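You operate a simulated robot arm through the tools that you are given. There is no shell and no other tool. Be economical: measure what you need, move in short steps, check, and stop when the job is done.

You are at the controls of a simulated robot arm. One attempt, no reset.

Task
Sand the dried filler nibs off the wall, then chalk the spot beside each low patch.
Fine: the sanding block on the rack; block and chalk go back; the high spots stay bare.
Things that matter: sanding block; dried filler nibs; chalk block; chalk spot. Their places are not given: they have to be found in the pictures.

It is judged by the outcome, as a careful person would: the job done as asked, and still so three seconds after it is handed in. It fails if anything else is knocked over, pushed out of place, dropped, spilled or broken.

Robot
A 6-joint arm with a two-finger parallel gripper, fixed in place. Base frame: the origin is at the foot of the arm, x ahead of it, y to its left, z up. Readings come in cm, degrees, newtons and seconds.
With the tool pointing down near the work surface it reaches from about 14 to 74 cm from the base axis. Its first joint turns from -166.0 to 166.0 degrees. Payload 3.91 kg.
The tool frame sits at the grasp point between the pads (the TCP): z along the fingers, y along the line on which they close. The tips reach 3 cm beyond it. Largest opening 11 cm; finger width 2, thickness 1; the body of the gripper, 4.8 by 11.2 cm, starts 5.5 cm behind the TCP.
Orientation is that of the tool frame in the base frame, as [roll, pitch, yaw] about the fixed x, y, z axes, in that order (R = Rz(yaw) Ry(pitch) Rx(roll)). With the fingers straight down and closing along the base's y, the tool's x points along the base's -x, its y along +y and its z along -z.

Tools
- The arm moves only by the tool apply_moves. Its argument "motion" is a list of rows, each a list of 7 numbers: the finger opening in cm, from 0 to 11, then the shift along the base's x, y, z in units of 500 mm (1.0 is 500 mm), then the turn, a rotation vector about the base's x, y, z in units of 60 degrees (1.0 is 60 degrees). In form: [[hand, dx, dy, dz, wx, wy, wz], ...]. A call has 1 to 20 rows; each row is the pose to reach, as a shift and turn from the pose commanded when the call began. A call with a number of a shift or a turn outside -1 to 1 is refused whole. Each row takes 0.2 s and may step no farther than 5 cm and 8.6 degrees from the row before; otherwise, or with a gripper value out of range, the whole call is refused. Where a pose cannot be reached the arm comes as near as it can. A force on the tool above 40 N (or 10 N above the force at the start of the call, whichever is more), or a blocked arm, ends the call early, and 0.2 s more pass. The fingers move at their own pace (about 4.5 cm/s each) and stop on an object; they squeeze with about 37 N. The grip force told is the motor's: it shows also when the fingers shut on nothing. Time passes only in rows, and 0.2 s behind the last, so rows that repeat a pose let the fingers close. The reply holds the time, the measured pose of the TCP, the force on the tool along the base axes, the opening and the grip force, in the units named above and with some noise.
- Cameras (640 x 400 px; columns grow to the right, rows downward): "scene" is fixed at [5.12, 65.82, 190.74]; the picture's right is [-0.73, -0.68, 0.00], its down [-0.39, 0.42, -0.82] and it looks along [0.56, -0.60, -0.57] (base axes); focal length 318 px, centre (320, 200). "wrist" rides on the gripper at [-3.6, 0, -5.7] in the tool frame; the picture's right is [0.00, -1.00, 0.00], its down [0.97, 0.00, -0.24] and it looks along [0.24, 0.00, 0.97] (tool axes); focal length 218 px, centre (320, 200).
- get_image(camera): a new picture of that camera. No time passes.
- move_column(by): slides the trunk up (or, below 0, down) by that many cm; the arm rides with it, the base frame stays. It gives what a move gives, with no picture.
- probe_pixels(camera, pixels): for up to 12 pixels [column, row] of the newest picture of that camera ("zoom" is the newest enlarged one), the place [x, y, z] in the base frame of the surface seen there, good to about 0.3 cm, but the place of the scene camera against the robot may be out by one fixed shift of up to 1.2 cm in any direction. No time passes.
- enlarge(camera, box): a new picture of the part [left, top, right, bottom] of that camera's present view, enlarged. No time passes.
- hand_in(): hands the job in; it is judged then, once.

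Go step by step. Measure first, check grasps and placings, and put right what went wrong. The budget is 80 turns and 34 pictures, counting those below and the enlarged ones. Unless the task says otherwise, let go and move clear before handing in, and close with one line.

The tools are called after "Emit:" as a command line: name --pt "numbers of a row" for each row, then --argument value for the rest, lists and objects as JSON in quotes. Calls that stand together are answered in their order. apply_moves: Moves the arm, as the interface text tells. Its arguments: {"type":"object","properties":{"motion":{"type":"array"}},"required":["motion"]} The other tools are called the same way: move_column (by) slides the trunk up or down; get_image (camera) takes a picture; probe_pixels (camera, pixels) gives the place of the surface under pixels of a picture; enlarge (camera, box) takes an enlarged picture of a part of a camera's view; hand_in () hands the job in.

At the start:

```text
time: 0.0
tool_pos: [30.37, 11.65, 141.54]
tool_rot: [179.9, 0.0, -179.9]
force: [0.5, -0.2, 0.2]
finger_gap: 11.0
finger_force: 0.3
trunk travel left (down, up): [-59.0, 0.0]
```

scene: 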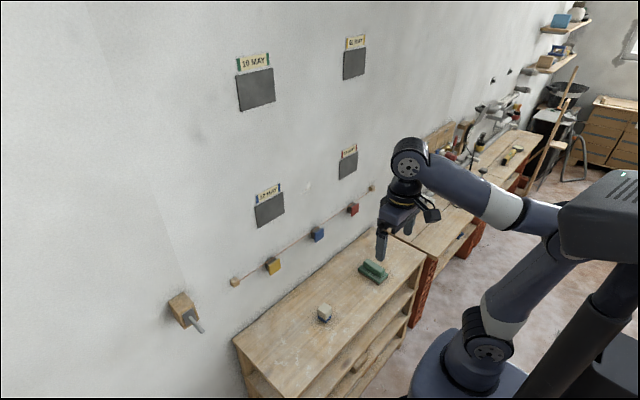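
wrist: 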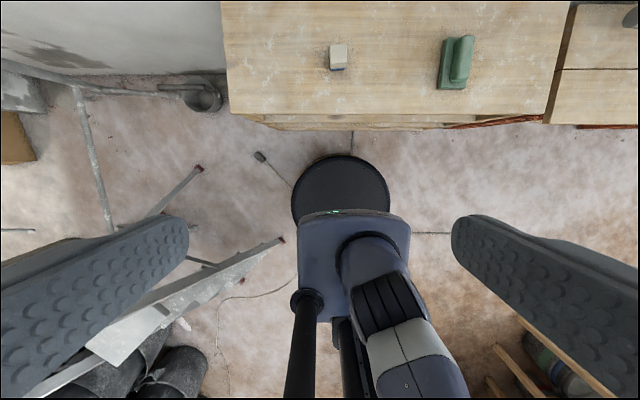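

The scene shows a wall with four dark patches with paper tags (255,90), (354,63), (270,210), (348,165), a chalk-like block at (324,312) and a green sanding block at (373,271). I'll enlarge the wall and the bench.

Emit:
enlarge --camera "scene" --box '[220, 20, 400, 132]'

Emit:
enlarge --camera "scene" --box '[220, 130, 400, 242]'

Emit:
enlarge --camera "scene" --box '[160, 220, 420, 382]'

```text
3.56 times, centred on (310, 76) of scene
```

zoom: 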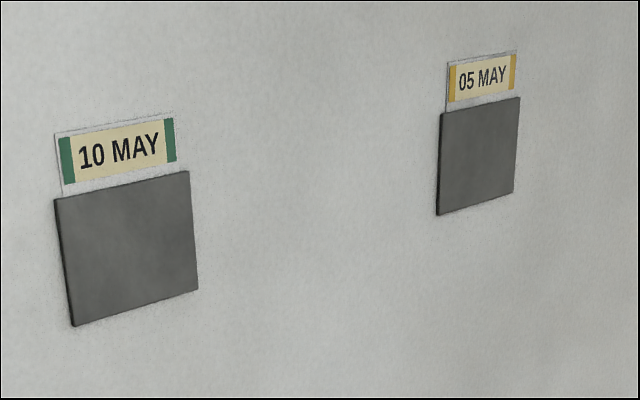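

```text
3.56 times, centred on (310, 186) of scene
```

zoom: 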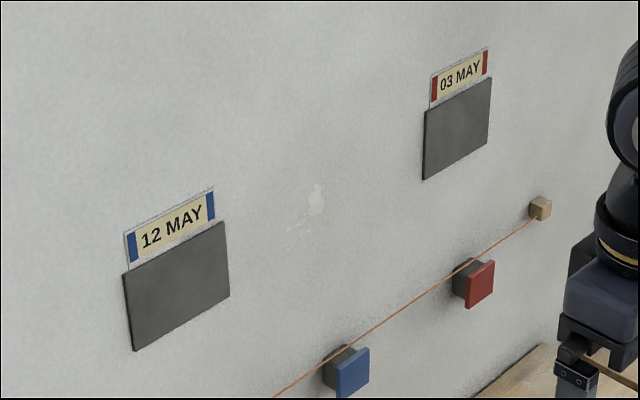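

```text
2.46 times, centred on (290, 301) of scene
```

zoom: 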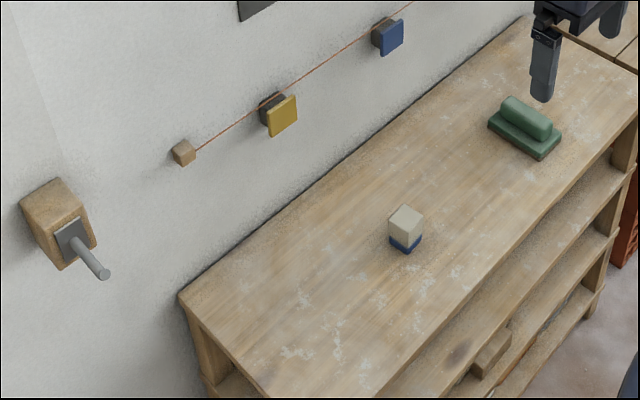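

The panels carry dated coloured tags and a string runs past yellow, blue and red blocks. I'll measure the wall, panels, blocks and bench items.

Emit:
get_image --camera "scene"

Emit:
probe_pixels --camera "scene" --pixels '[[255, 90], [354, 63], [270, 210], [348, 165], [305, 120], [308, 187], [235, 282], [273, 266], [318, 233], [353, 209], [371, 188], [253, 62]]'

Emit:
probe_pixels --camera "scene" --pixels '[[324, 308], [324, 320], [373, 268], [371, 277], [180, 302], [199, 328], [240, 342], [300, 340], [420, 262], [230, 190], [300, 245], [380, 120]]'

```text
28 pictures are left
```

scene: 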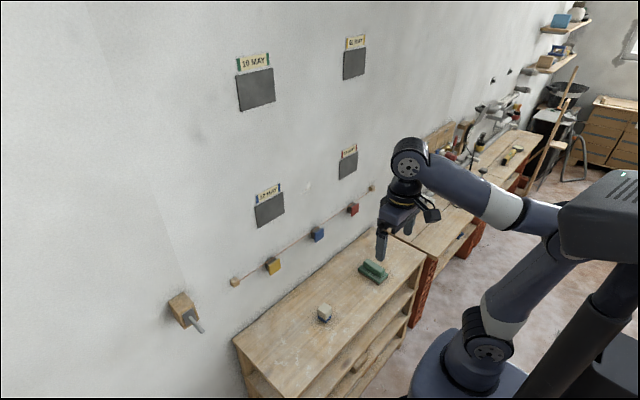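

```text
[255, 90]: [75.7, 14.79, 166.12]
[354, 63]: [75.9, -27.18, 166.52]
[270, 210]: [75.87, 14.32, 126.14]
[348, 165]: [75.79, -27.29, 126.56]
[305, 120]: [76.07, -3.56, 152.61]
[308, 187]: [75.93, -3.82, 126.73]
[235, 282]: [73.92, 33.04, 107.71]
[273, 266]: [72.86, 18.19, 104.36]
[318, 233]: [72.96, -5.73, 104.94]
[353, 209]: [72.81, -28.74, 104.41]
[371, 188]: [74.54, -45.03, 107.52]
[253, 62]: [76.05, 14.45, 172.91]
```

```text
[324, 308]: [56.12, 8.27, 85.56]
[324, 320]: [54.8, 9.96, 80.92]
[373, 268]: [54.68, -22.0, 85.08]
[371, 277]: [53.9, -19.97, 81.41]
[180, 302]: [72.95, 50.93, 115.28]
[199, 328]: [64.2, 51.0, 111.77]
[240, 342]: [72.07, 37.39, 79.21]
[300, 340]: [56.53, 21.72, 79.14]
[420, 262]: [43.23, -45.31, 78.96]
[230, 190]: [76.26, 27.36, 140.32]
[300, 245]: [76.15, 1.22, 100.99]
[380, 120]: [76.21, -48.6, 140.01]
```

The wall is at x≈76, panels at y≈15/-27 and z≈166/126. Nibs aren't evident, so I'll turn the tool to face the wall and look with the wrist camera.

Emit:
apply_moves --pt "11 0 0 0 0 -0.14 0" --pt "11 0 0 0 0 -0.28 0" --pt "11 0 0 0 0 -0.42 0" --pt "11 0 0 0 0 -0.56 0" --pt "11 0 0 0 0 -0.7 0" --pt "11 0 0 0 0 -0.84 0" --pt "11 0 0 0 0 -0.98 0"

Emit:
apply_moves --pt "11 0 -0.08 0 0 -0.13 0" --pt "11 0 -0.16 0 0 -0.26 0" --pt "11 0 -0.24 0 0 -0.39 0" --pt "11 0 -0.32 0 0 -0.52 0"

Emit:
get_image --camera "wrist"

```text
time: 1.6
tool_pos: [30.3, 11.75, 141.38]
tool_rot: [179.9, 59.0, -180.0]
force: [0.0, -0.8, -1.1]
finger_gap: 10.97
finger_force: 0.1
trunk travel left (down, up): [-59.0, 0.0]
```

```text
time: 2.5
tool_pos: [27.57, 12.71, 139.91]
tool_rot: [-154.6, 78.0, -124.8]
force: [0.0, -0.4, 0.1]
finger_gap: 11.01
finger_force: 0.0
out of reach, approached as far as the arm can: row 3, 4
trunk travel left (down, up): [-59.0, 0.0]
stopped in row 4: the arm was blocked; the commanded pose is now the measured one
```

```text
27 pictures are left
```

wrist: 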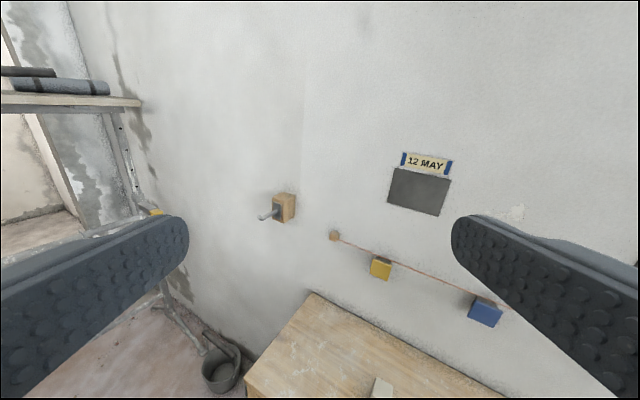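

The arm was too folded there and twisted; I can see the lower-left panel at (420,190), a peg at (285,207) and the line. I'll extend forward and straighten the tool toward the wall.

Emit:
apply_moves --pt "11 0.09 0 0.0 0 0 0" --pt "11 0.18 0 0.01 0 0 0" --pt "11 0.26 0 0.02 0.022 -0.026 -0.082" --pt "11 0.34 -0.02 0.02 0.044 -0.052 -0.165" --pt "11 0.34 -0.06 0.02 0.066 -0.078 -0.247" --pt "11 0.34 -0.12 0.02 0.087 -0.103 -0.33" --pt "11 0.34 -0.18 0.02 0.109 -0.129 -0.412" --pt "11 0.34 -0.25 0.02 0.131 -0.155 -0.494" --pt "11 0.34 -0.33 0.02 0.131 -0.155 -0.494"

Emit:
get_image --camera "wrist"

```text
time: 3.0
tool_pos: [29.67, 16.54, 139.45]
tool_rot: [-144.6, 74.8, -106.1]
force: [-1.4, -0.5, 0.4]
finger_gap: 11.02
finger_force: 0.0
trunk travel left (down, up): [-59.0, 0.0]
stopped in row 2: the arm was blocked; the commanded pose is now the measured one
```

```text
26 pictures are left
```

wrist: 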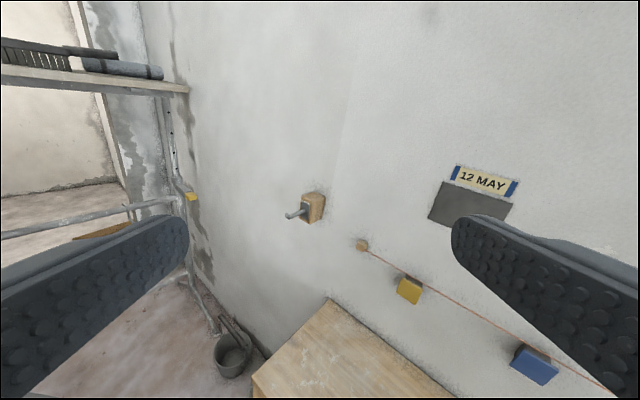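

The arm is jammed near a limit with the tool swung left. I'll turn slowly back to the known good pose (60° pitch) before extending.

Emit:
apply_moves --pt "11 0 -0.01 0.004 0.004 0.033 -0.067" --pt "11 0 -0.02 0.008 0.008 0.066 -0.135" --pt "11 0 -0.03 0.012 0.011 0.099 -0.202" --pt "11 0 -0.04 0.016 0.015 0.132 -0.27" --pt "11 0.005 -0.05 0.02 0.019 0.165 -0.337" --pt "11 0.01 -0.06 0.024 0.023 0.197 -0.404" --pt "11 0.01 -0.07 0.028 0.027 0.23 -0.472" --pt "11 0.01 -0.08 0.032 0.03 0.263 -0.539" --pt "11 0.01 -0.09 0.036 0.034 0.296 -0.607" --pt "11 0.01 -0.096 0.04 0.038 0.329 -0.674"

```text
time: 5.2
tool_pos: [30.15, 11.92, 141.37]
tool_rot: [179.9, 60.1, 179.8]
force: [-0.4, 0.3, -0.3]
finger_gap: 11.02
finger_force: 0.0
trunk travel left (down, up): [-59.0, 0.0]
```

Back to the clean 60° pose. Now I'll extend forward first, keeping orientation, then finish the pitch.

Emit:
apply_moves --pt "11 0.05 0 0 0 0 0" --pt "11 0.1 -0.02 0 0 0 0" --pt "11 0.15 -0.05 0 0 0 0" --pt "11 0.2 -0.09 0 0 0 0" --pt "11 0.25 -0.13 0 0 0 0" --pt "11 0.3 -0.17 0 0 -0.08 0" --pt "11 0.34 -0.2 0 0 -0.16 0" --pt "11 0.34 -0.24 0 0 -0.24 0" --pt "11 0.34 -0.28 0 0 -0.32 0" --pt "11 0.34 -0.32 0 0 -0.4 0" --pt "11 0.34 -0.35 0 0 -0.5 0"

Emit:
get_image --camera "wrist"

```text
time: 7.5
tool_pos: [47.23, -4.12, 140.98]
tool_rot: [177.4, 86.0, 178.7]
force: [-0.9, -0.4, 1.0]
finger_gap: 11.01
finger_force: 0.2
out of reach, approached as far as the arm can: row 10, 11
trunk travel left (down, up): [-59.0, 0.0]
```

```text
25 pictures are left
```

wrist: 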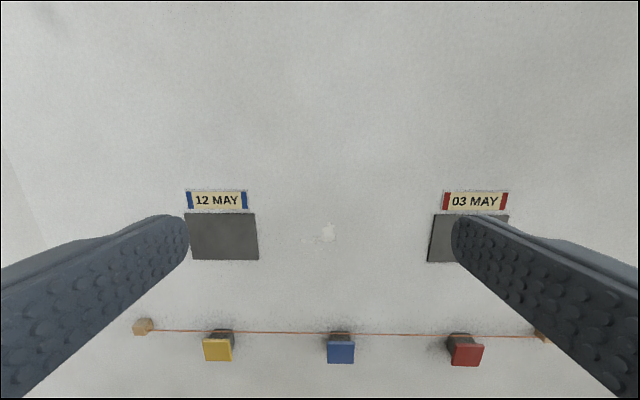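

The wall centre shows a pale mark near (327,233). I'll enlarge it and the neighbourhood of the panels.

Emit:
enlarge --camera "wrist" --box '[240, 180, 430, 299]'

Emit:
enlarge --camera "wrist" --box '[120, 280, 340, 400]'

```text
3.36 times, centred on (335, 240) of wrist
```

zoom: 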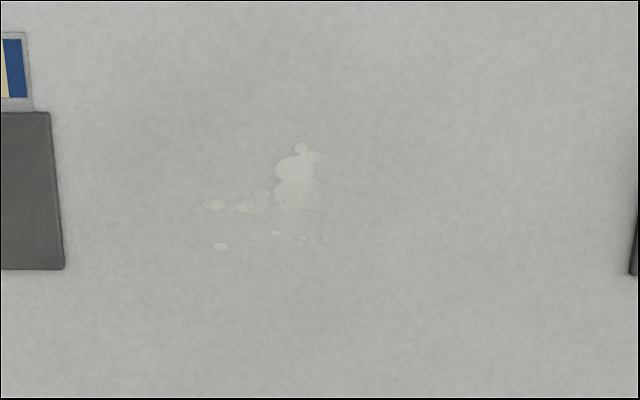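

```text
2.91 times, centred on (230, 340) of wrist
```

zoom: 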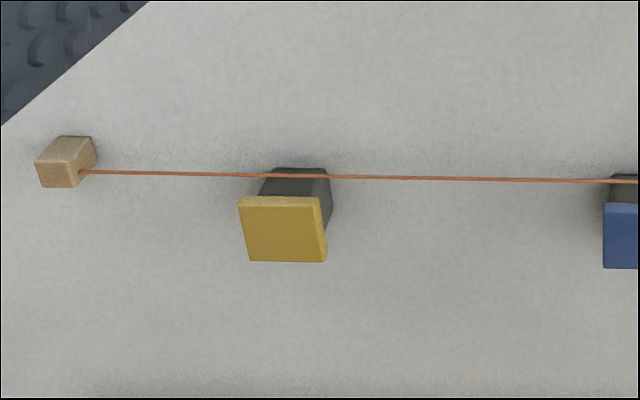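

The pale spatter at zoom (290,180) is the likely nibs. I still need the chalk spot, so I'll enlarge tightly around each low panel and one high panel.

Emit:
enlarge --camera "scene" --box '[235, 170, 315, 220]'

Emit:
enlarge --camera "scene" --box '[320, 135, 400, 185]'

Emit:
enlarge --camera "wrist" --box '[150, 170, 310, 270]'

```text
8.00 times, centred on (275, 195) of scene
```

zoom: 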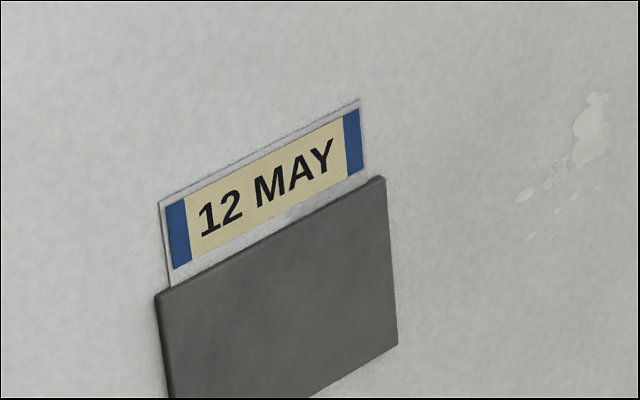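

```text
8.00 times, centred on (360, 160) of scene
```

zoom: 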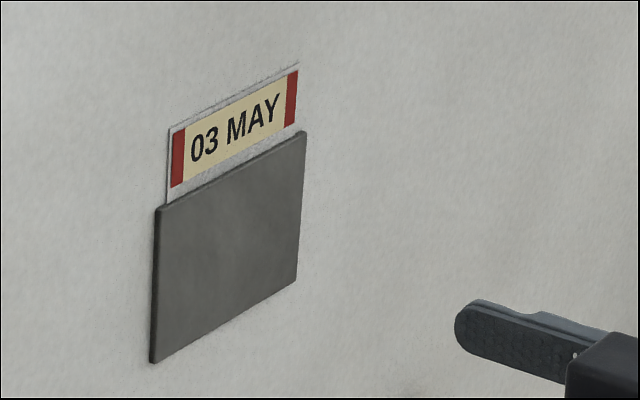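

```text
4.00 times, centred on (230, 220) of wrist
```

zoom: 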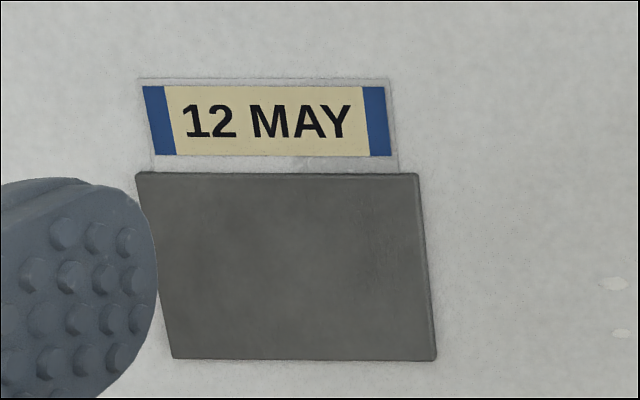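

The panels look like slates with coloured date tags; the coloured pads along the taut string may tell high from low. I'll enlarge the pads.

Emit:
enlarge --camera "scene" --box '[250, 240, 306, 275]'

Emit:
enlarge --camera "scene" --box '[305, 190, 377, 245]'

Emit:
enlarge --camera "wrist" --box '[310, 310, 470, 400]'

```text
11.43 times, centred on (278, 258) of scene
```

zoom: 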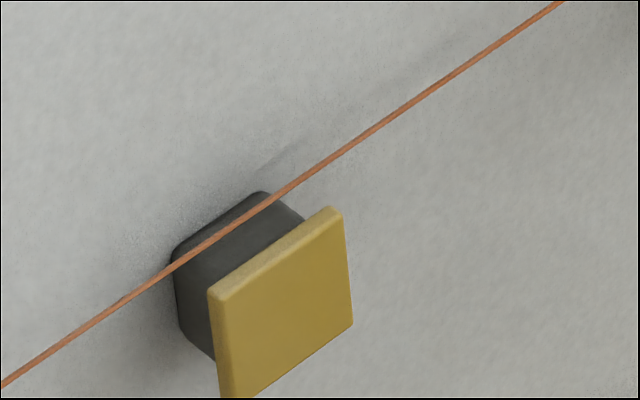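

```text
7.27 times, centred on (341, 218) of scene
```

zoom: 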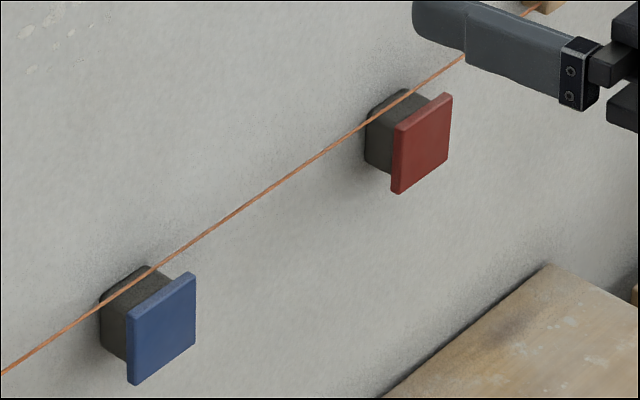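

```text
4.00 times, centred on (390, 355) of wrist
```

zoom: 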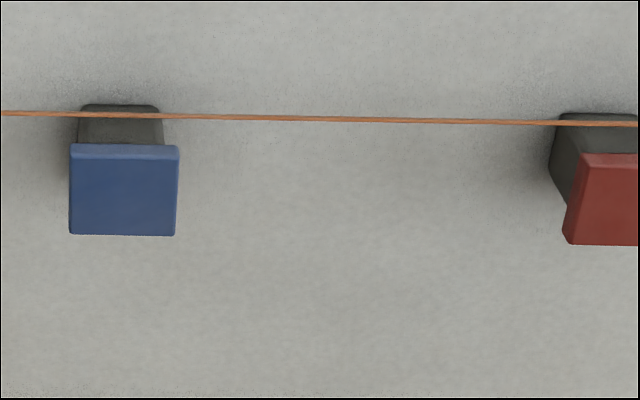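

I'll measure pad and panel depths precisely in the wrist view to see whether "low" might mean depth.

Emit:
probe_pixels --camera "wrist" --pixels '[[218, 352], [341, 354], [466, 356], [143, 326], [222, 235], [440, 250], [328, 233], [350, 200], [306, 241], [270, 235], [415, 240], [214, 201]]'

Emit:
probe_pixels --camera "zoom" --pixels '[[120, 150], [120, 111], [115, 125], [300, 119], [590, 140], [590, 123], [610, 156], [580, 250], [120, 235], [85, 106]]'

```text
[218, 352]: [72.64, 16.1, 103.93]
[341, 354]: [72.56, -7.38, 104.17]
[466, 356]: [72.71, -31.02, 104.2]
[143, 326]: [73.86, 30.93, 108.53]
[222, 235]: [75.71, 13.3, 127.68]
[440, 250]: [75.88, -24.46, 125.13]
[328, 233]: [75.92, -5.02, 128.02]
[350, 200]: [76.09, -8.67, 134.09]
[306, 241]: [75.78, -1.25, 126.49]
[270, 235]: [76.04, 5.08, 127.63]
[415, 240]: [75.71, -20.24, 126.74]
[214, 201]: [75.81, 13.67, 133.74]
```

```text
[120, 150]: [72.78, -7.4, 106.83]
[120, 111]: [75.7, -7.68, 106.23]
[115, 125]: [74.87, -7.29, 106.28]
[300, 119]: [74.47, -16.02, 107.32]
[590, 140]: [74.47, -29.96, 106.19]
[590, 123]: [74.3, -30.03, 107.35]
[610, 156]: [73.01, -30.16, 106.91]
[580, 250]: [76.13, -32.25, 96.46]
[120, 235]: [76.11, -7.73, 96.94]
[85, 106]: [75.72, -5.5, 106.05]
```

All pads and panels are at equal depth, so "low" means the lower row (12 May and 03 May), with the dark panels as chalk spots beneath the patch tags. Next I'll turn the tool down over the sanding block near (54,-21).

Emit:
apply_moves --pt "11 0 -0.03 0 0 0.14 0" --pt "11 0 -0.07 -0.02 0 0.28 0" --pt "11 0 -0.11 -0.06 0 0.42 0" --pt "11 0 -0.15 -0.1 0 0.56 0" --pt "11 0 -0.19 -0.14 0 0.7 0" --pt "11 0 -0.22 -0.18 0 0.84 0" --pt "11 0 -0.25 -0.22 0 0.97 0"

```text
time: 9.2
tool_pos: [47.4, -16.85, 129.85]
tool_rot: [178.4, 27.7, 179.6]
force: [0.2, 0.4, -0.4]
finger_gap: 10.99
finger_force: 0.1
trunk travel left (down, up): [-59.0, 0.0]
```

Emit:
apply_moves --pt "11 0 -0.02 -0.08 -0.005 0.12 0" --pt "11 0 -0.04 -0.16 -0.01 0.24 0" --pt "11 0.02 -0.06 -0.24 -0.02 0.36 0" --pt "11 0.04 -0.08 -0.32 -0.027 0.46 0.007" --pt "11 0.06 -0.08 -0.4 -0.027 0.46 0.007" --pt "11 0.06 -0.08 -0.48 -0.027 0.46 0.007"

Emit:
get_image --camera "wrist"

```text
time: 10.6
tool_pos: [50.21, -20.7, 106.12]
tool_rot: [-179.9, 0.2, -179.4]
force: [1.3, -0.2, -0.4]
finger_gap: 10.99
finger_force: 0.0
trunk travel left (down, up): [-59.0, 0.0]
```

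```text
16 pictures are left
```

wrist: 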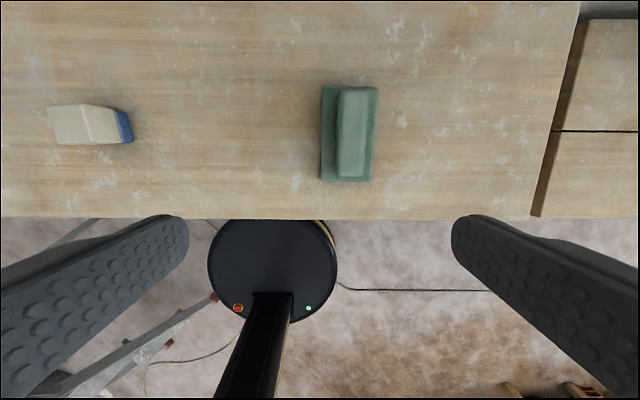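

The block is clear at (350,135). I'll measure its base, handle and the chalk.

Emit:
probe_pixels --camera "wrist" --pixels '[[355, 110], [353, 135], [351, 165], [330, 95], [328, 175], [375, 95], [369, 178], [343, 135], [363, 135], [300, 130], [68, 125], [123, 127]]'

Emit:
probe_pixels --camera "wrist" --pixels '[[100, 125], [52, 110], [85, 108], [92, 140], [58, 143], [130, 112], [132, 138], [118, 110], [324, 87], [322, 181], [378, 89], [373, 182]]'

```text
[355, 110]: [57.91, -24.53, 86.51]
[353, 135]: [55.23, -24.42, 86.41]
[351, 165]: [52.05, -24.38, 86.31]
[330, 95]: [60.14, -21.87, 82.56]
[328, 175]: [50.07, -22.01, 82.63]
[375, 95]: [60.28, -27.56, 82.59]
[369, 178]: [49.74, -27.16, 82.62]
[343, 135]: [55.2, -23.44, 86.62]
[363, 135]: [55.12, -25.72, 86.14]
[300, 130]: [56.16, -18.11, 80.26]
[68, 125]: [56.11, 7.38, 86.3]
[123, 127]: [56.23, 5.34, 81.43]
```

```text
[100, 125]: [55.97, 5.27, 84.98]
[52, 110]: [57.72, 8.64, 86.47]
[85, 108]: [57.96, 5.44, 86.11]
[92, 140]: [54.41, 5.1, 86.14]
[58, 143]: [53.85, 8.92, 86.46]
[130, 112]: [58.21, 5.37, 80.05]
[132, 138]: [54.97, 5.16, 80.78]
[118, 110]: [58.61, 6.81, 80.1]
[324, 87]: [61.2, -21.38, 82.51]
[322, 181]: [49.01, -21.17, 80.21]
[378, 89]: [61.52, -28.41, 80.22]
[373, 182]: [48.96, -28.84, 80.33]
```

Handle: x≈50–61, y≈-24.5, top z≈86.5, base top z≈82.6. I'll descend on the handle with TCP z≈86.2, stopping above first.

Emit:
apply_moves --pt "11 0.05 -0.04 0 0 0 0" --pt "11 0.1 -0.076 -0.08 0 0 0" --pt "11 0.1 -0.076 -0.16 0 0 0" --pt "11 0.1 -0.076 -0.24 0 0 0" --pt "8 0.1 -0.076 -0.3 0 0 0" --pt "8 0.1 -0.076 -0.34 0 0 0" --pt "8 0.1 -0.076 -0.37 0 0 0" --pt "8 0.1 -0.076 -0.39 0 0 0" --pt "8 0.1 -0.076 -0.396 0 0 0" --pt "8 0.1 -0.076 -0.396 0 0 0"

```text
refused: row 2 steps farther than a row can; nothing moved
```

Emit:
apply_moves --pt "11 0.05 -0.04 0 0 0 0" --pt "11 0.1 -0.076 -0.06 0 0 0" --pt "11 0.1 -0.076 -0.14 0 0 0" --pt "11 0.1 -0.076 -0.22 0 0 0" --pt "8 0.1 -0.076 -0.29 0 0 0" --pt "8 0.1 -0.076 -0.34 0 0 0" --pt "8 0.1 -0.076 -0.37 0 0 0" --pt "8 0.1 -0.076 -0.39 0 0 0" --pt "8 0.1 -0.076 -0.396 0 0 0" --pt "8 0.1 -0.076 -0.396 0 0 0"

```text
time: 12.8
tool_pos: [55.33, -24.64, 86.08]
tool_rot: [-179.9, 0.4, -179.4]
force: [-0.3, 0.1, 0.2]
finger_gap: 8.01
finger_force: 0.0
trunk travel left (down, up): [-59.0, 0.0]
```

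The TCP is at (55.3,-24.6,86.1) with no contact. Closing and lifting slightly.

Emit:
apply_moves --pt "3 0 0 0 0 0 0" --pt "2 0 0 0 0 0 0" --pt "2 0 0 0 0 0 0" --pt "2 0 0 0 0 0 0" --pt "2 0 0 0 0 0 0" --pt "2 0 0 0.02 0 0 0" --pt "2 0 0 0.06 0 0 0"

```text
time: 14.3
tool_pos: [55.34, -24.54, 89.07]
tool_rot: [-180.0, 0.3, -179.5]
force: [-0.4, -0.5, -0.7]
finger_gap: 3.34
finger_force: 37.1
trunk travel left (down, up): [-59.0, 0.0]
```

Grasped (gap 3.34, block base lies 5.9 cm beyond the TCP). I'll lift, move to y≈-4, z≈127, then pitch toward the wall.

Emit:
apply_moves --pt "2 0 0 0.08 0 0 0" --pt "2 -0.01 0 0.16 0 0 0" --pt "2 -0.02 0.03 0.24 0 0 0" --pt "2 -0.03 0.08 0.32 0 0 0" --pt "2 -0.04 0.13 0.4 0 -0.14 0" --pt "2 -0.05 0.18 0.48 0 -0.28 0" --pt "2 -0.06 0.23 0.56 0 -0.42 0" --pt "2 -0.07 0.28 0.64 0 -0.56 0" --pt "2 -0.07 0.33 0.7 0 -0.7 0" --pt "2 -0.07 0.37 0.74 0 -0.84 0" --pt "2 -0.07 0.41 0.76 0 -0.97 0"

Emit:
apply_moves --pt "2 0.02 0 0 0 -0.13 0" --pt "2 0.04 0 0 0 -0.26 0" --pt "2 0.06 0 0 0 -0.39 0" --pt "2 0.08 0 0 0 -0.51 0" --pt "2 0.1 0 0 0 -0.535 0.0"

```text
time: 16.8
tool_pos: [51.89, -4.0, 127.26]
tool_rot: [-179.1, 58.6, -179.0]
force: [0.2, -0.1, -2.0]
finger_gap: 3.36
finger_force: 36.6
trunk travel left (down, up): [-59.0, 0.0]
```

```text
time: 17.9
tool_pos: [56.79, -5.34, 127.53]
tool_rot: [-45.7, 89.3, -45.3]
force: [0.7, 0.3, -1.4]
finger_gap: 3.36
finger_force: 36.7
out of reach, approached as far as the arm can: row 1, 2, 3, 4, 5
trunk travel left (down, up): [-59.0, 0.0]
```

The tool is nearly horizontal but at a reach limit. Lowering the trunk should give margin; the block is at x≈63, clear of everything.

Emit:
move_column --by -15

Emit:
apply_moves --pt "2 0 0.01 0.08 0 -0.005 0" --pt "2 0 0.02 0.16 0 -0.01 0" --pt "2 0 0.03 0.24 0 -0.01 0" --pt "2 0 0.035 0.28 0 -0.01 0" --pt "2 0 0.035 0.28 0 -0.01 0"

Emit:
get_image --camera "wrist"

```text
time: 19.7
tool_pos: [56.7, -5.41, 112.6]
tool_rot: [-44.9, 89.1, -44.5]
force: [0.2, 0.1, -1.2]
finger_gap: 3.35
finger_force: 37.2
trunk travel left (down, up): [-44.0, 15.0]
```

```text
time: 20.9
tool_pos: [56.82, -3.38, 126.68]
tool_rot: [-25.0, 88.7, -24.6]
force: [-0.2, -1.2, -1.1]
finger_gap: 3.35
finger_force: 36.7
trunk travel left (down, up): [-44.0, 15.0]
```

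```text
15 pictures are left
```

wrist: 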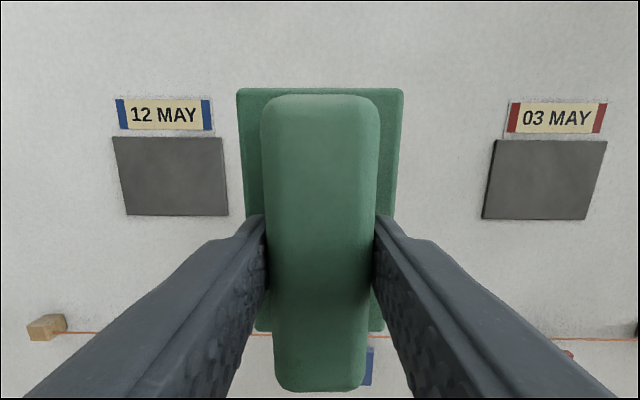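

Tool is level (about 1° up). I'll probe the low panels' edges for chalk targets now, since both are fully in view.

Emit:
probe_pixels --camera "wrist" --pixels '[[170, 176], [116, 142], [220, 142], [225, 210], [129, 212], [545, 180], [500, 145], [602, 145], [487, 214], [585, 214], [240, 180], [450, 150]]'

```text
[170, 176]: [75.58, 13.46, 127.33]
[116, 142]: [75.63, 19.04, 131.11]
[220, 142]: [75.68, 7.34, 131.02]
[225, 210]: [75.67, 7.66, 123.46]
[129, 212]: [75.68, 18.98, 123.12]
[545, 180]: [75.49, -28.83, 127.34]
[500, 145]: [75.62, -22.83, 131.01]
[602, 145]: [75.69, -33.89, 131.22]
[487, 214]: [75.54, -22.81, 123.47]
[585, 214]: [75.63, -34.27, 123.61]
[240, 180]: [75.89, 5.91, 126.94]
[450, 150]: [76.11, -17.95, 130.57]
```

Panels: left centre ≈(13.2,127.1), right ≈(-28.5,127.2). Now I'll bring the block near the wall at y≈-3.5, z≈126.7.

Emit:
apply_moves --pt "2 0.08 0 0 0 0.01 0" --pt "2 0.16 0 0 0 0.02 0" --pt "2 0.22 0 0 0 0.02 0" --pt "2 0.245 0 0 0 0.02 0" --pt "2 0.25 0 0 0 0.02 0" --pt "2 0.255 0 0 0 0.02 0" --pt "2 0.26 0 0 0 0.02 0"

```text
time: 22.5
tool_pos: [69.82, -3.61, 126.51]
tool_rot: [-97.0, 89.5, -96.7]
force: [-1.3, -0.4, -1.2]
finger_gap: 3.35
finger_force: 36.9
trunk travel left (down, up): [-44.0, 15.0]
```

Emit:
apply_moves --pt "2 0.003 0 0 0 0 0" --pt "2 0.006 0 0 0 0 0" --pt "2 0.009 0 0 0 0 0" --pt "2 0.009 0 0 0 0 0"

```text
time: 23.5
tool_pos: [69.85, -3.53, 126.55]
tool_rot: [-95.1, 89.5, -94.9]
force: [-25.1, 3.1, -10.3]
finger_gap: 3.34
finger_force: 36.4
trunk travel left (down, up): [-44.0, 15.0]
```

Contact with about 25 N. I'll ease slightly and rub in short strokes across the nibs.

Emit:
apply_moves --pt "2 -0.003 0.02 0 0 0 0" --pt "2 -0.003 0.05 0 0 0 0" --pt "2 -0.003 0.07 0.01 0 0 0" --pt "2 -0.003 0.04 0.02 0 0 0" --pt "2 -0.003 0 0.02 0 0 0" --pt "2 -0.003 -0.04 0.02 0 0 0" --pt "2 -0.003 -0.07 0.02 0 0 0" --pt "2 -0.003 -0.07 -0.01 0 0 0" --pt "2 -0.003 -0.04 -0.03 0 0 0" --pt "2 -0.003 0 -0.03 0 0 0" --pt "2 -0.003 0.04 -0.03 0 0 0" --pt "2 -0.003 0.07 -0.03 0 0 0" --pt "2 -0.003 0.07 0 0 0 0" --pt "2 -0.003 0.04 0 0 0 0" --pt "2 -0.003 0 0 0 0 0" --pt "2 -0.003 -0.04 0 0 0 0" --pt "2 -0.003 -0.07 0 0 0 0" --pt "2 -0.003 -0.04 0 0 0 0" --pt "2 -0.003 0 0 0 0 0"

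Emit:
enlarge --camera "scene" --box '[220, 130, 400, 242]'

```text
time: 27.5
tool_pos: [69.83, -3.49, 126.67]
tool_rot: [-88.1, 89.5, -87.6]
force: [-11.9, -2.0, -0.7]
finger_gap: 3.38
finger_force: 36.6
out of reach, approached as far as the arm can: row 3, 12, 13
trunk travel left (down, up): [-44.0, 15.0]
```

```text
3.56 times, centred on (310, 186) of scene
```

zoom: 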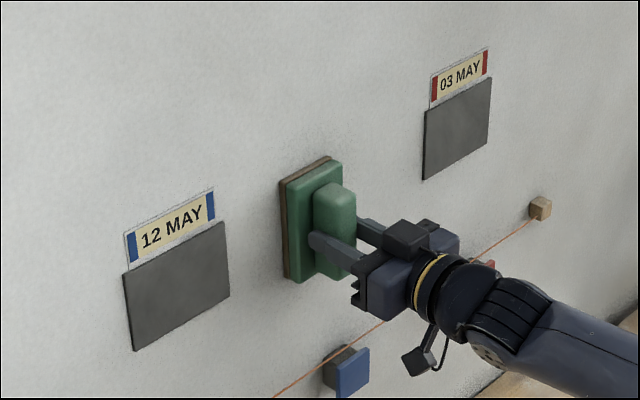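

Rubbing went well at about 12 N. I'll back off and look.

Emit:
apply_moves --pt "2 -0.04 0 0 0 0 0" --pt "2 -0.12 0 0 0 0 0" --pt "2 -0.2 -0.02 0 0 0 0" --pt "2 -0.28 -0.08 0 0 0 0" --pt "2 -0.3 -0.16 0 0 0 0"

Emit:
enlarge --camera "scene" --box '[250, 150, 360, 219]'

```text
time: 28.7
tool_pos: [55.03, -11.64, 126.78]
tool_rot: [-96.2, 89.5, -95.9]
force: [-0.2, 0.8, -0.8]
finger_gap: 3.34
finger_force: 37.1
trunk travel left (down, up): [-44.0, 15.0]
```

```text
5.80 times, centred on (305, 184) of scene
```

zoom: 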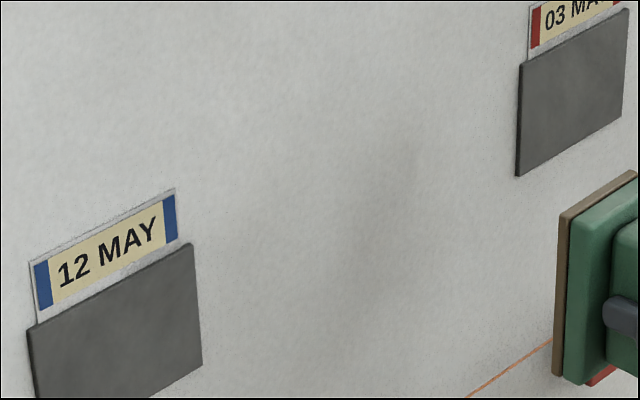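

The nibs are gone. Now I'll bring the block back down over its place.

Emit:
apply_moves --pt "2 -0.02 -0.04 0 0 0.14 0" --pt "2 -0.02 -0.08 0 0 0.28 0" --pt "2 -0.02 -0.12 -0.04 0 0.42 0" --pt "2 -0.01 -0.16 -0.08 0 0.56 0" --pt "2 0 -0.2 -0.12 0 0.7 0" --pt "2 0 -0.24 -0.16 0 0.84 0" --pt "2 0 -0.26 -0.2 0 0.97 0"

```text
time: 30.3
tool_pos: [54.99, -24.65, 116.37]
tool_rot: [180.0, 31.7, -179.4]
force: [-0.4, -0.2, -0.7]
finger_gap: 3.38
finger_force: 37.0
trunk travel left (down, up): [-44.0, 15.0]
```

Emit:
apply_moves --pt "2 0.002 0 -0.06 0 0.13 0" --pt "2 0.004 0 -0.12 0 0.26 0" --pt "2 0.006 0 -0.2 0 0.39 0" --pt "2 0.006 0 -0.28 0 0.523 0" --pt "2 0.006 0 -0.36 0 0.523 0" --pt "2 0.006 0 -0.44 0 0.523 0" --pt "2 0.006 0 -0.52 0 0.523 0" --pt "2 0.006 0 -0.56 0 0.523 0" --pt "2 0.006 0 -0.56 0 0.523 0"

```text
time: 32.3
tool_pos: [55.19, -24.51, 88.61]
tool_rot: [179.6, 0.4, -179.5]
force: [-0.4, -0.3, -1.9]
finger_gap: 3.34
finger_force: 37.1
trunk travel left (down, up): [-44.0, 15.0]
```

Emit:
apply_moves --pt "2 0.002 -0.002 -0.02 0 0 0" --pt "2 0.002 -0.002 -0.036 0 0 0" --pt "2 0.002 -0.002 -0.044 0 0 0" --pt "2 0.002 -0.002 -0.049 0 0 0" --pt "2 0.002 -0.002 -0.049 0 0 0"

```text
time: 33.5
tool_pos: [55.4, -24.63, 86.26]
tool_rot: [179.7, 0.3, -179.5]
force: [-0.5, 0.8, 8.5]
finger_gap: 3.34
finger_force: 36.7
trunk travel left (down, up): [-44.0, 15.0]
```

Seated with 8.5 N upward. Releasing, rising, and moving over toward the chalk.

Emit:
apply_moves --pt "5 0 0 0 0 0 0" --pt "8 0 0 0 0 0 0" --pt "8 0 0 0 0 0 0" --pt "8 0 0 0.04 0 0 0" --pt "8 0 0 0.1 0 0 0" --pt "8 0 0 0.18 0 0 0" --pt "8 0 0.06 0.24 0 0 0" --pt "8 0 0.15 0.24 0 0 0" --pt "8 0 0.24 0.24 0 0 0" --pt "8 0 0.33 0.24 0 0 0" --pt "8 0 0.42 0.24 0 0 0" --pt "8 -0.04 0.51 0.24 0 0 0" --pt "8 -0.08 0.56 0.24 0 0 0"

Emit:
get_image --camera "wrist"

```text
time: 36.3
tool_pos: [51.3, 3.29, 98.0]
tool_rot: [179.6, 0.3, -179.5]
force: [0.6, -0.7, 0.3]
finger_gap: 8.01
finger_force: 0.1
trunk travel left (down, up): [-44.0, 15.0]
```

```text
12 pictures are left
```

wrist: 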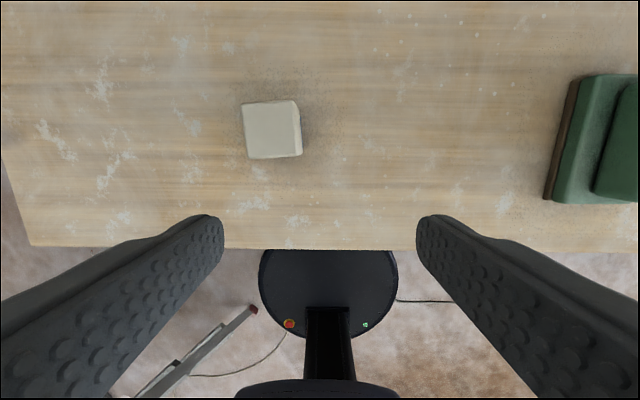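

Emit:
probe_pixels --camera "wrist" --pixels '[[268, 130], [245, 106], [290, 104], [293, 152], [249, 156], [298, 130], [220, 130], [612, 140]]'

```text
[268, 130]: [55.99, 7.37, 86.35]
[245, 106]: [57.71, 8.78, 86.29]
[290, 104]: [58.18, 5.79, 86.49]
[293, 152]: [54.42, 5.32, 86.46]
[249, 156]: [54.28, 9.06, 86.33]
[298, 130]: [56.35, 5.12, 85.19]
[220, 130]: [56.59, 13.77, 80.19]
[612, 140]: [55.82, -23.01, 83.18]
```

Chalk centre is (56.1,7.1), top 86.4, yawed about 3°. Descending to TCP z≈85.5 and grasping.

Emit:
apply_moves --pt "8 0.05 0.04 0 0 0 0.03" --pt "8 0.096 0.076 0 0 0 0.055" --pt "8 0.096 0.076 -0.08 0 0 0.055" --pt "8 0.096 0.076 -0.15 0 0 0.055" --pt "8 0.096 0.076 -0.2 0 0 0.055" --pt "8 0.096 0.076 -0.24 0 0 0.055" --pt "8 0.096 0.076 -0.25 0 0 0.055" --pt "8 0.096 0.076 -0.25 0 0 0.055"

Emit:
apply_moves --pt "3 0 0 0 0 0 0" --pt "2 0 0 0 0 0 0" --pt "2 0 0 0 0 0 0" --pt "2 0 0 0 0 0 0" --pt "2 0 0 0 0 0 0"

```text
time: 38.1
tool_pos: [56.23, 7.14, 85.52]
tool_rot: [179.6, 0.5, -176.2]
force: [-0.5, 0.8, -0.9]
finger_gap: 8.03
finger_force: 0.1
trunk travel left (down, up): [-44.0, 15.0]
```

```text
time: 39.3
tool_pos: [56.26, 7.22, 85.55]
tool_rot: [179.5, 0.3, -176.2]
force: [-0.5, 0.3, -0.3]
finger_gap: 4.13
finger_force: 36.9
trunk travel left (down, up): [-44.0, 15.0]
```

Chalk gripped (gap 4.13; its lower end 5.3 cm beyond the TCP). Lifting and pitching toward the left low panel.

Emit:
apply_moves --pt "2 0 0 0.04 0 0 0" --pt "2 0 0 0.12 0 0 0" --pt "2 0 0.01 0.2 0 0 0" --pt "2 -0.02 0.02 0.28 0 0 0" --pt "2 -0.04 0.04 0.36 0 -0.14 0" --pt "2 -0.04 0.06 0.44 0 -0.28 0" --pt "2 -0.04 0.08 0.52 0 -0.42 0" --pt "2 -0.04 0.1 0.6 0 -0.56 0" --pt "2 -0.04 0.11 0.68 0 -0.7 0" --pt "2 -0.04 0.12 0.76 0 -0.84 0" --pt "2 -0.04 0.12 0.83 0 -0.97 0"

Emit:
apply_moves --pt "2 0.02 0 0 0 -0.13 0" --pt "2 0.04 0 0 0 -0.26 0" --pt "2 0.06 0 0 0 -0.39 0" --pt "2 0.08 0 0 0 -0.52 0" --pt "2 0.1 0 0 0 -0.535 0.0"

```text
time: 41.7
tool_pos: [54.27, 13.18, 127.06]
tool_rot: [-174.1, 58.5, -172.8]
force: [-0.5, 0.0, 0.0]
finger_gap: 4.14
finger_force: 36.7
trunk travel left (down, up): [-44.0, 15.0]
```

```text
time: 42.9
tool_pos: [59.25, 13.16, 127.07]
tool_rot: [-80.9, 86.1, -80.4]
force: [-0.8, -0.2, -1.5]
finger_gap: 4.13
finger_force: 37.4
trunk travel left (down, up): [-44.0, 15.0]
```

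Emit:
get_image --camera "wrist"

```text
11 pictures are left
```

wrist: 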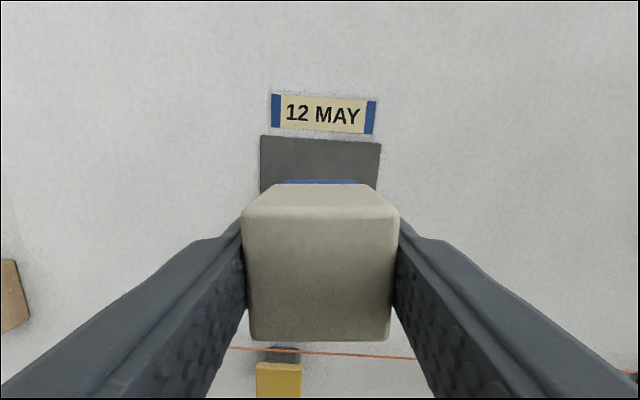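

Chalk is aligned with the panel. Approaching to just short of contact.

Emit:
apply_moves --pt "2 0.08 0 0 0 0 0" --pt "2 0.15 0 0 0 0 0" --pt "2 0.19 0 0 0 0 0" --pt "2 0.204 0 0 0 0 0" --pt "2 0.21 0 0 0 0 0" --pt "2 0.214 0 0 0 0 0" --pt "2 0.214 0 0 0 0 0"

```text
time: 44.5
tool_pos: [69.92, 13.24, 127.09]
tool_rot: [-80.7, 86.1, -80.5]
force: [-1.7, 0.4, -0.2]
finger_gap: 4.12
finger_force: 37.6
trunk travel left (down, up): [-44.0, 15.0]
```

Emit:
apply_moves --pt "2 0.004 0 0 0 0 0" --pt "2 0.008 0 0 0 0 0" --pt "2 0.011 0 0 0 0 0" --pt "2 0.011 0 0 0 0 0"

```text
time: 45.5
tool_pos: [70.12, 13.18, 127.29]
tool_rot: [-78.7, 86.1, -78.4]
force: [-34.3, -1.8, -11.7]
finger_gap: 4.15
finger_force: 37.0
trunk travel left (down, up): [-44.0, 15.0]
```

Firm contact (34 N). I'll ease and make short strokes inside the panel, then back away to look.

Emit:
apply_moves --pt "2 -0.005 0.02 0 0 0 0" --pt "2 -0.005 0.045 0 0 0 0" --pt "2 -0.005 0.02 0.0 0 0 0" --pt "2 -0.005 0 0 0 0 0" --pt "2 -0.005 -0.025 0 0 0 0" --pt "2 -0.005 -0.045 0 0 0 0" --pt "2 -0.005 -0.02 0 0 0 0" --pt "2 -0.005 0 0 0 0 0"

Emit:
apply_moves --pt "2 -0.05 0 0 0 0 0" --pt "2 -0.13 0 0 0 0 0" --pt "2 -0.2 0 0 0 0 0" --pt "2 -0.22 -0.08 0 0 0 0" --pt "2 -0.22 -0.17 0 0 0 0"

Emit:
enlarge --camera "scene" --box '[235, 170, 331, 230]'

```text
time: 47.3
tool_pos: [70.18, 13.01, 127.18]
tool_rot: [-78.5, 86.2, -78.2]
force: [-12.4, -5.0, -0.5]
finger_gap: 4.13
finger_force: 37.0
trunk travel left (down, up): [-44.0, 15.0]
```

```text
time: 48.5
tool_pos: [59.29, 4.77, 126.97]
tool_rot: [-81.2, 86.1, -80.8]
force: [0.6, 0.2, -0.7]
finger_gap: 4.1
finger_force: 37.1
trunk travel left (down, up): [-44.0, 15.0]
```

```text
6.67 times, centred on (283, 200) of scene
```

zoom: 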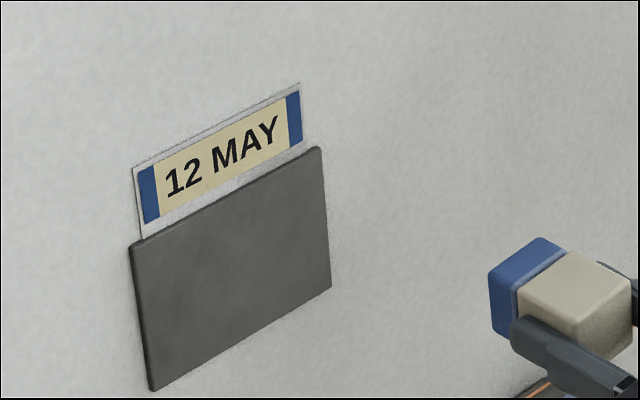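

No chalk shows on the dark panel in this view. I'll look closer from the wrist for any mark or faint outline.

Emit:
get_image --camera "wrist"

Emit:
enlarge --camera "wrist" --box '[100, 70, 340, 220]'

```text
9 pictures are left
```

wrist: 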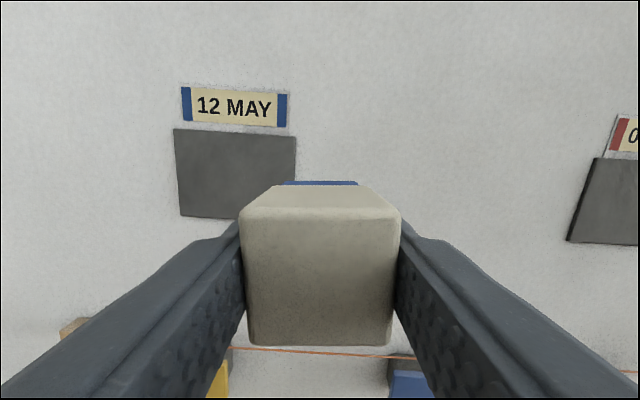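

```text
2.67 times, centred on (220, 145) of wrist
```

zoom: 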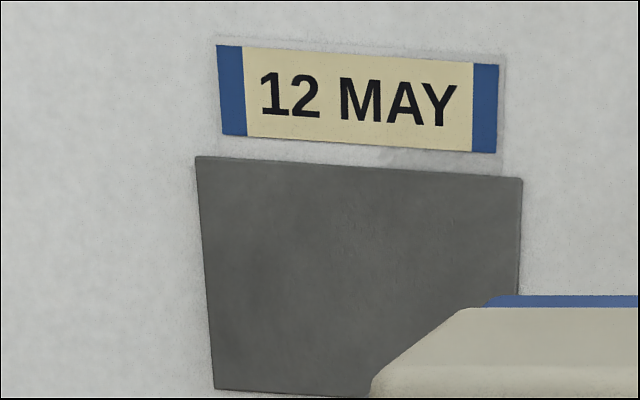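

No mark yet; my strokes only covered about a third of the slate. I'll go back, hold a steady press at the centre, then cover most of the panel.

Emit:
apply_moves --pt "2 0.0 0.09 0 0 0 0" --pt "2 0.05 0.17 0 0 0 0" --pt "2 0.13 0.17 0 0 0 0" --pt "2 0.19 0.17 0 0 0 0" --pt "2 0.213 0.17 0 0 0 0" --pt "2 0.22 0.17 0 0 0 0" --pt "2 0.221 0.17 0 0 0 0" --pt "2 0.221 0.17 0 0 0 0" --pt "2 0.221 0.17 0 0 0 0" --pt "2 0.221 0.17 0 0 0 0" --pt "2 0.221 0.17 0 0 0 0" --pt "2 0.221 0.17 0 0 0 0" --pt "2 0.221 0.17 0 0 0 0" --pt "2 0.221 0.17 0 0 0 0"

Emit:
apply_moves --pt "2 0 0.03 0.02 0 0 0" --pt "2 0 0.07 0.036 0 0 0" --pt "2 0 0.04 0.036 0 0 0" --pt "2 0 0 0.036 0 0 0" --pt "2 0 -0.04 0.036 0 0 0" --pt "2 0 -0.07 0.036 0 0 0" --pt "2 0 -0.07 0 0 0 0" --pt "2 0 -0.07 -0.036 0 0 0" --pt "2 0 -0.04 -0.036 0 0 0" --pt "2 0 0 -0.036 0 0 0" --pt "2 0 0.04 -0.036 0 0 0" --pt "2 0 0.07 -0.036 0 0 0" --pt "2 0 0.07 0 0 0 0" --pt "2 0 0.035 0 0 0 0" --pt "2 0 0 0 0 0 0"

Emit:
apply_moves --pt "2 -0.05 0 0 0 0 0" --pt "2 -0.13 0 0 0 0 0" --pt "2 -0.2 0 0 0 0 0" --pt "2 -0.22 -0.08 0 0 0 0" --pt "2 -0.22 -0.17 0 0 0 0" --pt "2 -0.22 -0.26 0 0 0 0"

Emit:
enlarge --camera "scene" --box '[220, 155, 364, 245]'

```text
time: 51.5
tool_pos: [70.03, 13.27, 127.31]
tool_rot: [-79.1, 86.2, -78.8]
force: [-18.8, 2.1, -6.6]
finger_gap: 4.12
finger_force: 37.0
trunk travel left (down, up): [-44.0, 15.0]
```

```text
time: 54.7
tool_pos: [70.05, 13.52, 127.28]
tool_rot: [-78.7, 86.0, -78.2]
force: [-16.2, 7.1, -0.2]
finger_gap: 4.13
finger_force: 36.8
trunk travel left (down, up): [-44.0, 15.0]
```

```text
time: 56.1
tool_pos: [59.25, 0.93, 125.94]
tool_rot: [-122.3, 85.0, -124.2]
force: [0.2, -0.8, -1.3]
finger_gap: 4.14
finger_force: 37.2
out of reach, approached as far as the arm can: row 6
trunk travel left (down, up): [-44.0, 15.0]
```

```text
4.44 times, centred on (292, 200) of scene
```

zoom: 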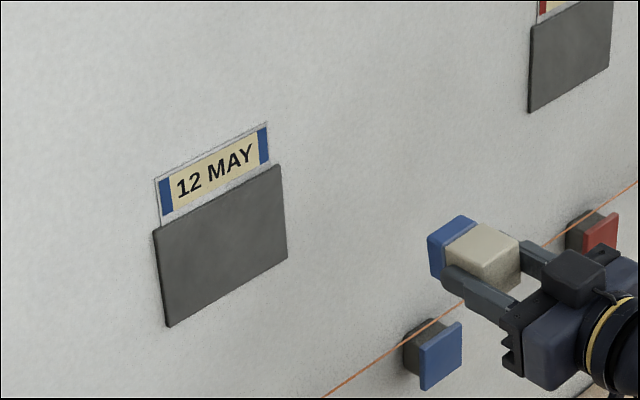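

Still nothing shows on the dark panel, so it is probably the patch itself and the spot is on the wall beside it. I'll test a light touch on the wall just right of the panel, at y≈4.

Emit:
apply_moves --pt "2 0 0.084 0 0 0 0" --pt "2 0.08 0.084 0 0 0 0" --pt "2 0.15 0.084 0 0 0 0" --pt "2 0.2 0.084 0 0 0 0" --pt "2 0.22 0.084 0 0 0 0" --pt "2 0.228 0.084 0 0 0 0" --pt "2 0.232 0.084 0 0 0 0" --pt "2 0.232 0.084 0 0 0 0"

```text
time: 57.9
tool_pos: [70.43, 4.61, 127.18]
tool_rot: [-80.8, 86.1, -80.5]
force: [-35.5, 1.1, -12.0]
finger_gap: 4.13
finger_force: 36.7
trunk travel left (down, up): [-44.0, 15.0]
```

Contact on the wall. I'll ease, make one short stroke, and retreat to look.

Emit:
apply_moves --pt "2 -0.005 0 0 0 0 0" --pt "2 -0.005 -0.015 0.02 0 0 0" --pt "2 -0.005 -0.015 -0.02 0 0 0" --pt "2 -0.005 0 0 0 0 0" --pt "2 -0.05 0 0 0 0 0" --pt "2 -0.13 0 0 0 0 0" --pt "2 -0.2 0 -0.02 0 0 0" --pt "2 -0.22 0 -0.1 0 0 0" --pt "2 -0.22 0 -0.18 0 0 0"

Emit:
get_image --camera "wrist"

```text
time: 59.9
tool_pos: [59.91, 4.63, 118.33]
tool_rot: [-81.1, 86.1, -81.2]
force: [0.3, -0.5, -0.7]
finger_gap: 4.12
finger_force: 36.5
trunk travel left (down, up): [-44.0, 15.0]
```

```text
6 pictures are left
```

wrist: 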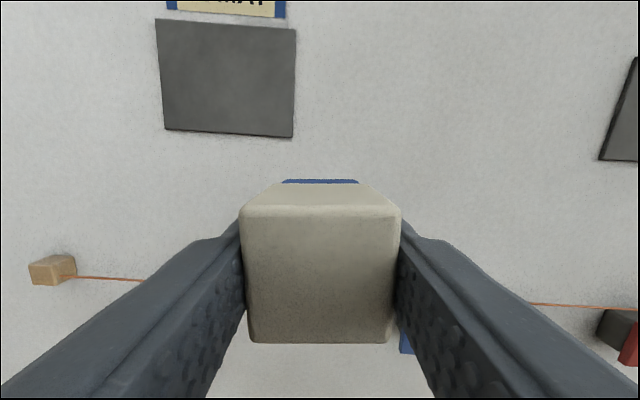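

Nothing shows on the wall there either, so marking may not be drawn, or only at the true spot. I'll do a clean press on the other low panel (03 May) and compare; first crossing over to y≈-28.5, well off the wall.

Emit:
apply_moves --pt "2 -0.02 -0.03 0.03 0 0.05 0" --pt "2 -0.04 -0.08 0.06 0 0.15 0" --pt "2 -0.06 -0.13 0.1 0 0.25 0" --pt "2 -0.06 -0.19 0.14 0 0.3 0" --pt "2 -0.06 -0.25 0.17 0 0.3 0" --pt "2 -0.06 -0.31 0.17 0 0.3 0" --pt "2 -0.06 -0.37 0.17 0 0.3 0" --pt "2 -0.06 -0.43 0.17 0 0.3 0" --pt "2 -0.06 -0.49 0.17 0 0.3 0" --pt "2 -0.06 -0.55 0.17 0 0.25 0" --pt "2 -0.04 -0.61 0.17 0 0.15 0" --pt "2 -0.02 -0.66 0.176 0 0.05 0" --pt "2 0 -0.66 0.176 0 0 0" --pt "2 0 -0.66 0.176 0 0 0"

```text
time: 62.9
tool_pos: [60.1, -28.55, 126.96]
tool_rot: [-79.9, 86.1, -79.6]
force: [-0.6, -0.6, -0.9]
finger_gap: 4.13
finger_force: 37.1
out of reach, approached as far as the arm can: row 1, 2
trunk travel left (down, up): [-44.0, 15.0]
```

Emit:
apply_moves --pt "2 0.08 0 0.004 0 0 0" --pt "2 0.15 0 0.004 0 0 0" --pt "2 0.18 0 0.004 0 0 0" --pt "2 0.195 0 0.004 0 0 0" --pt "2 0.2 0 0.004 0 0 0" --pt "2 0.204 0 0.004 0 0 0" --pt "2 0.204 0 0.004 0 0 0"

```text
time: 64.5
tool_pos: [70.01, -28.59, 127.0]
tool_rot: [-80.5, 86.1, -80.2]
force: [-9.3, 2.1, -2.4]
finger_gap: 4.11
finger_force: 36.9
trunk travel left (down, up): [-44.0, 15.0]
```

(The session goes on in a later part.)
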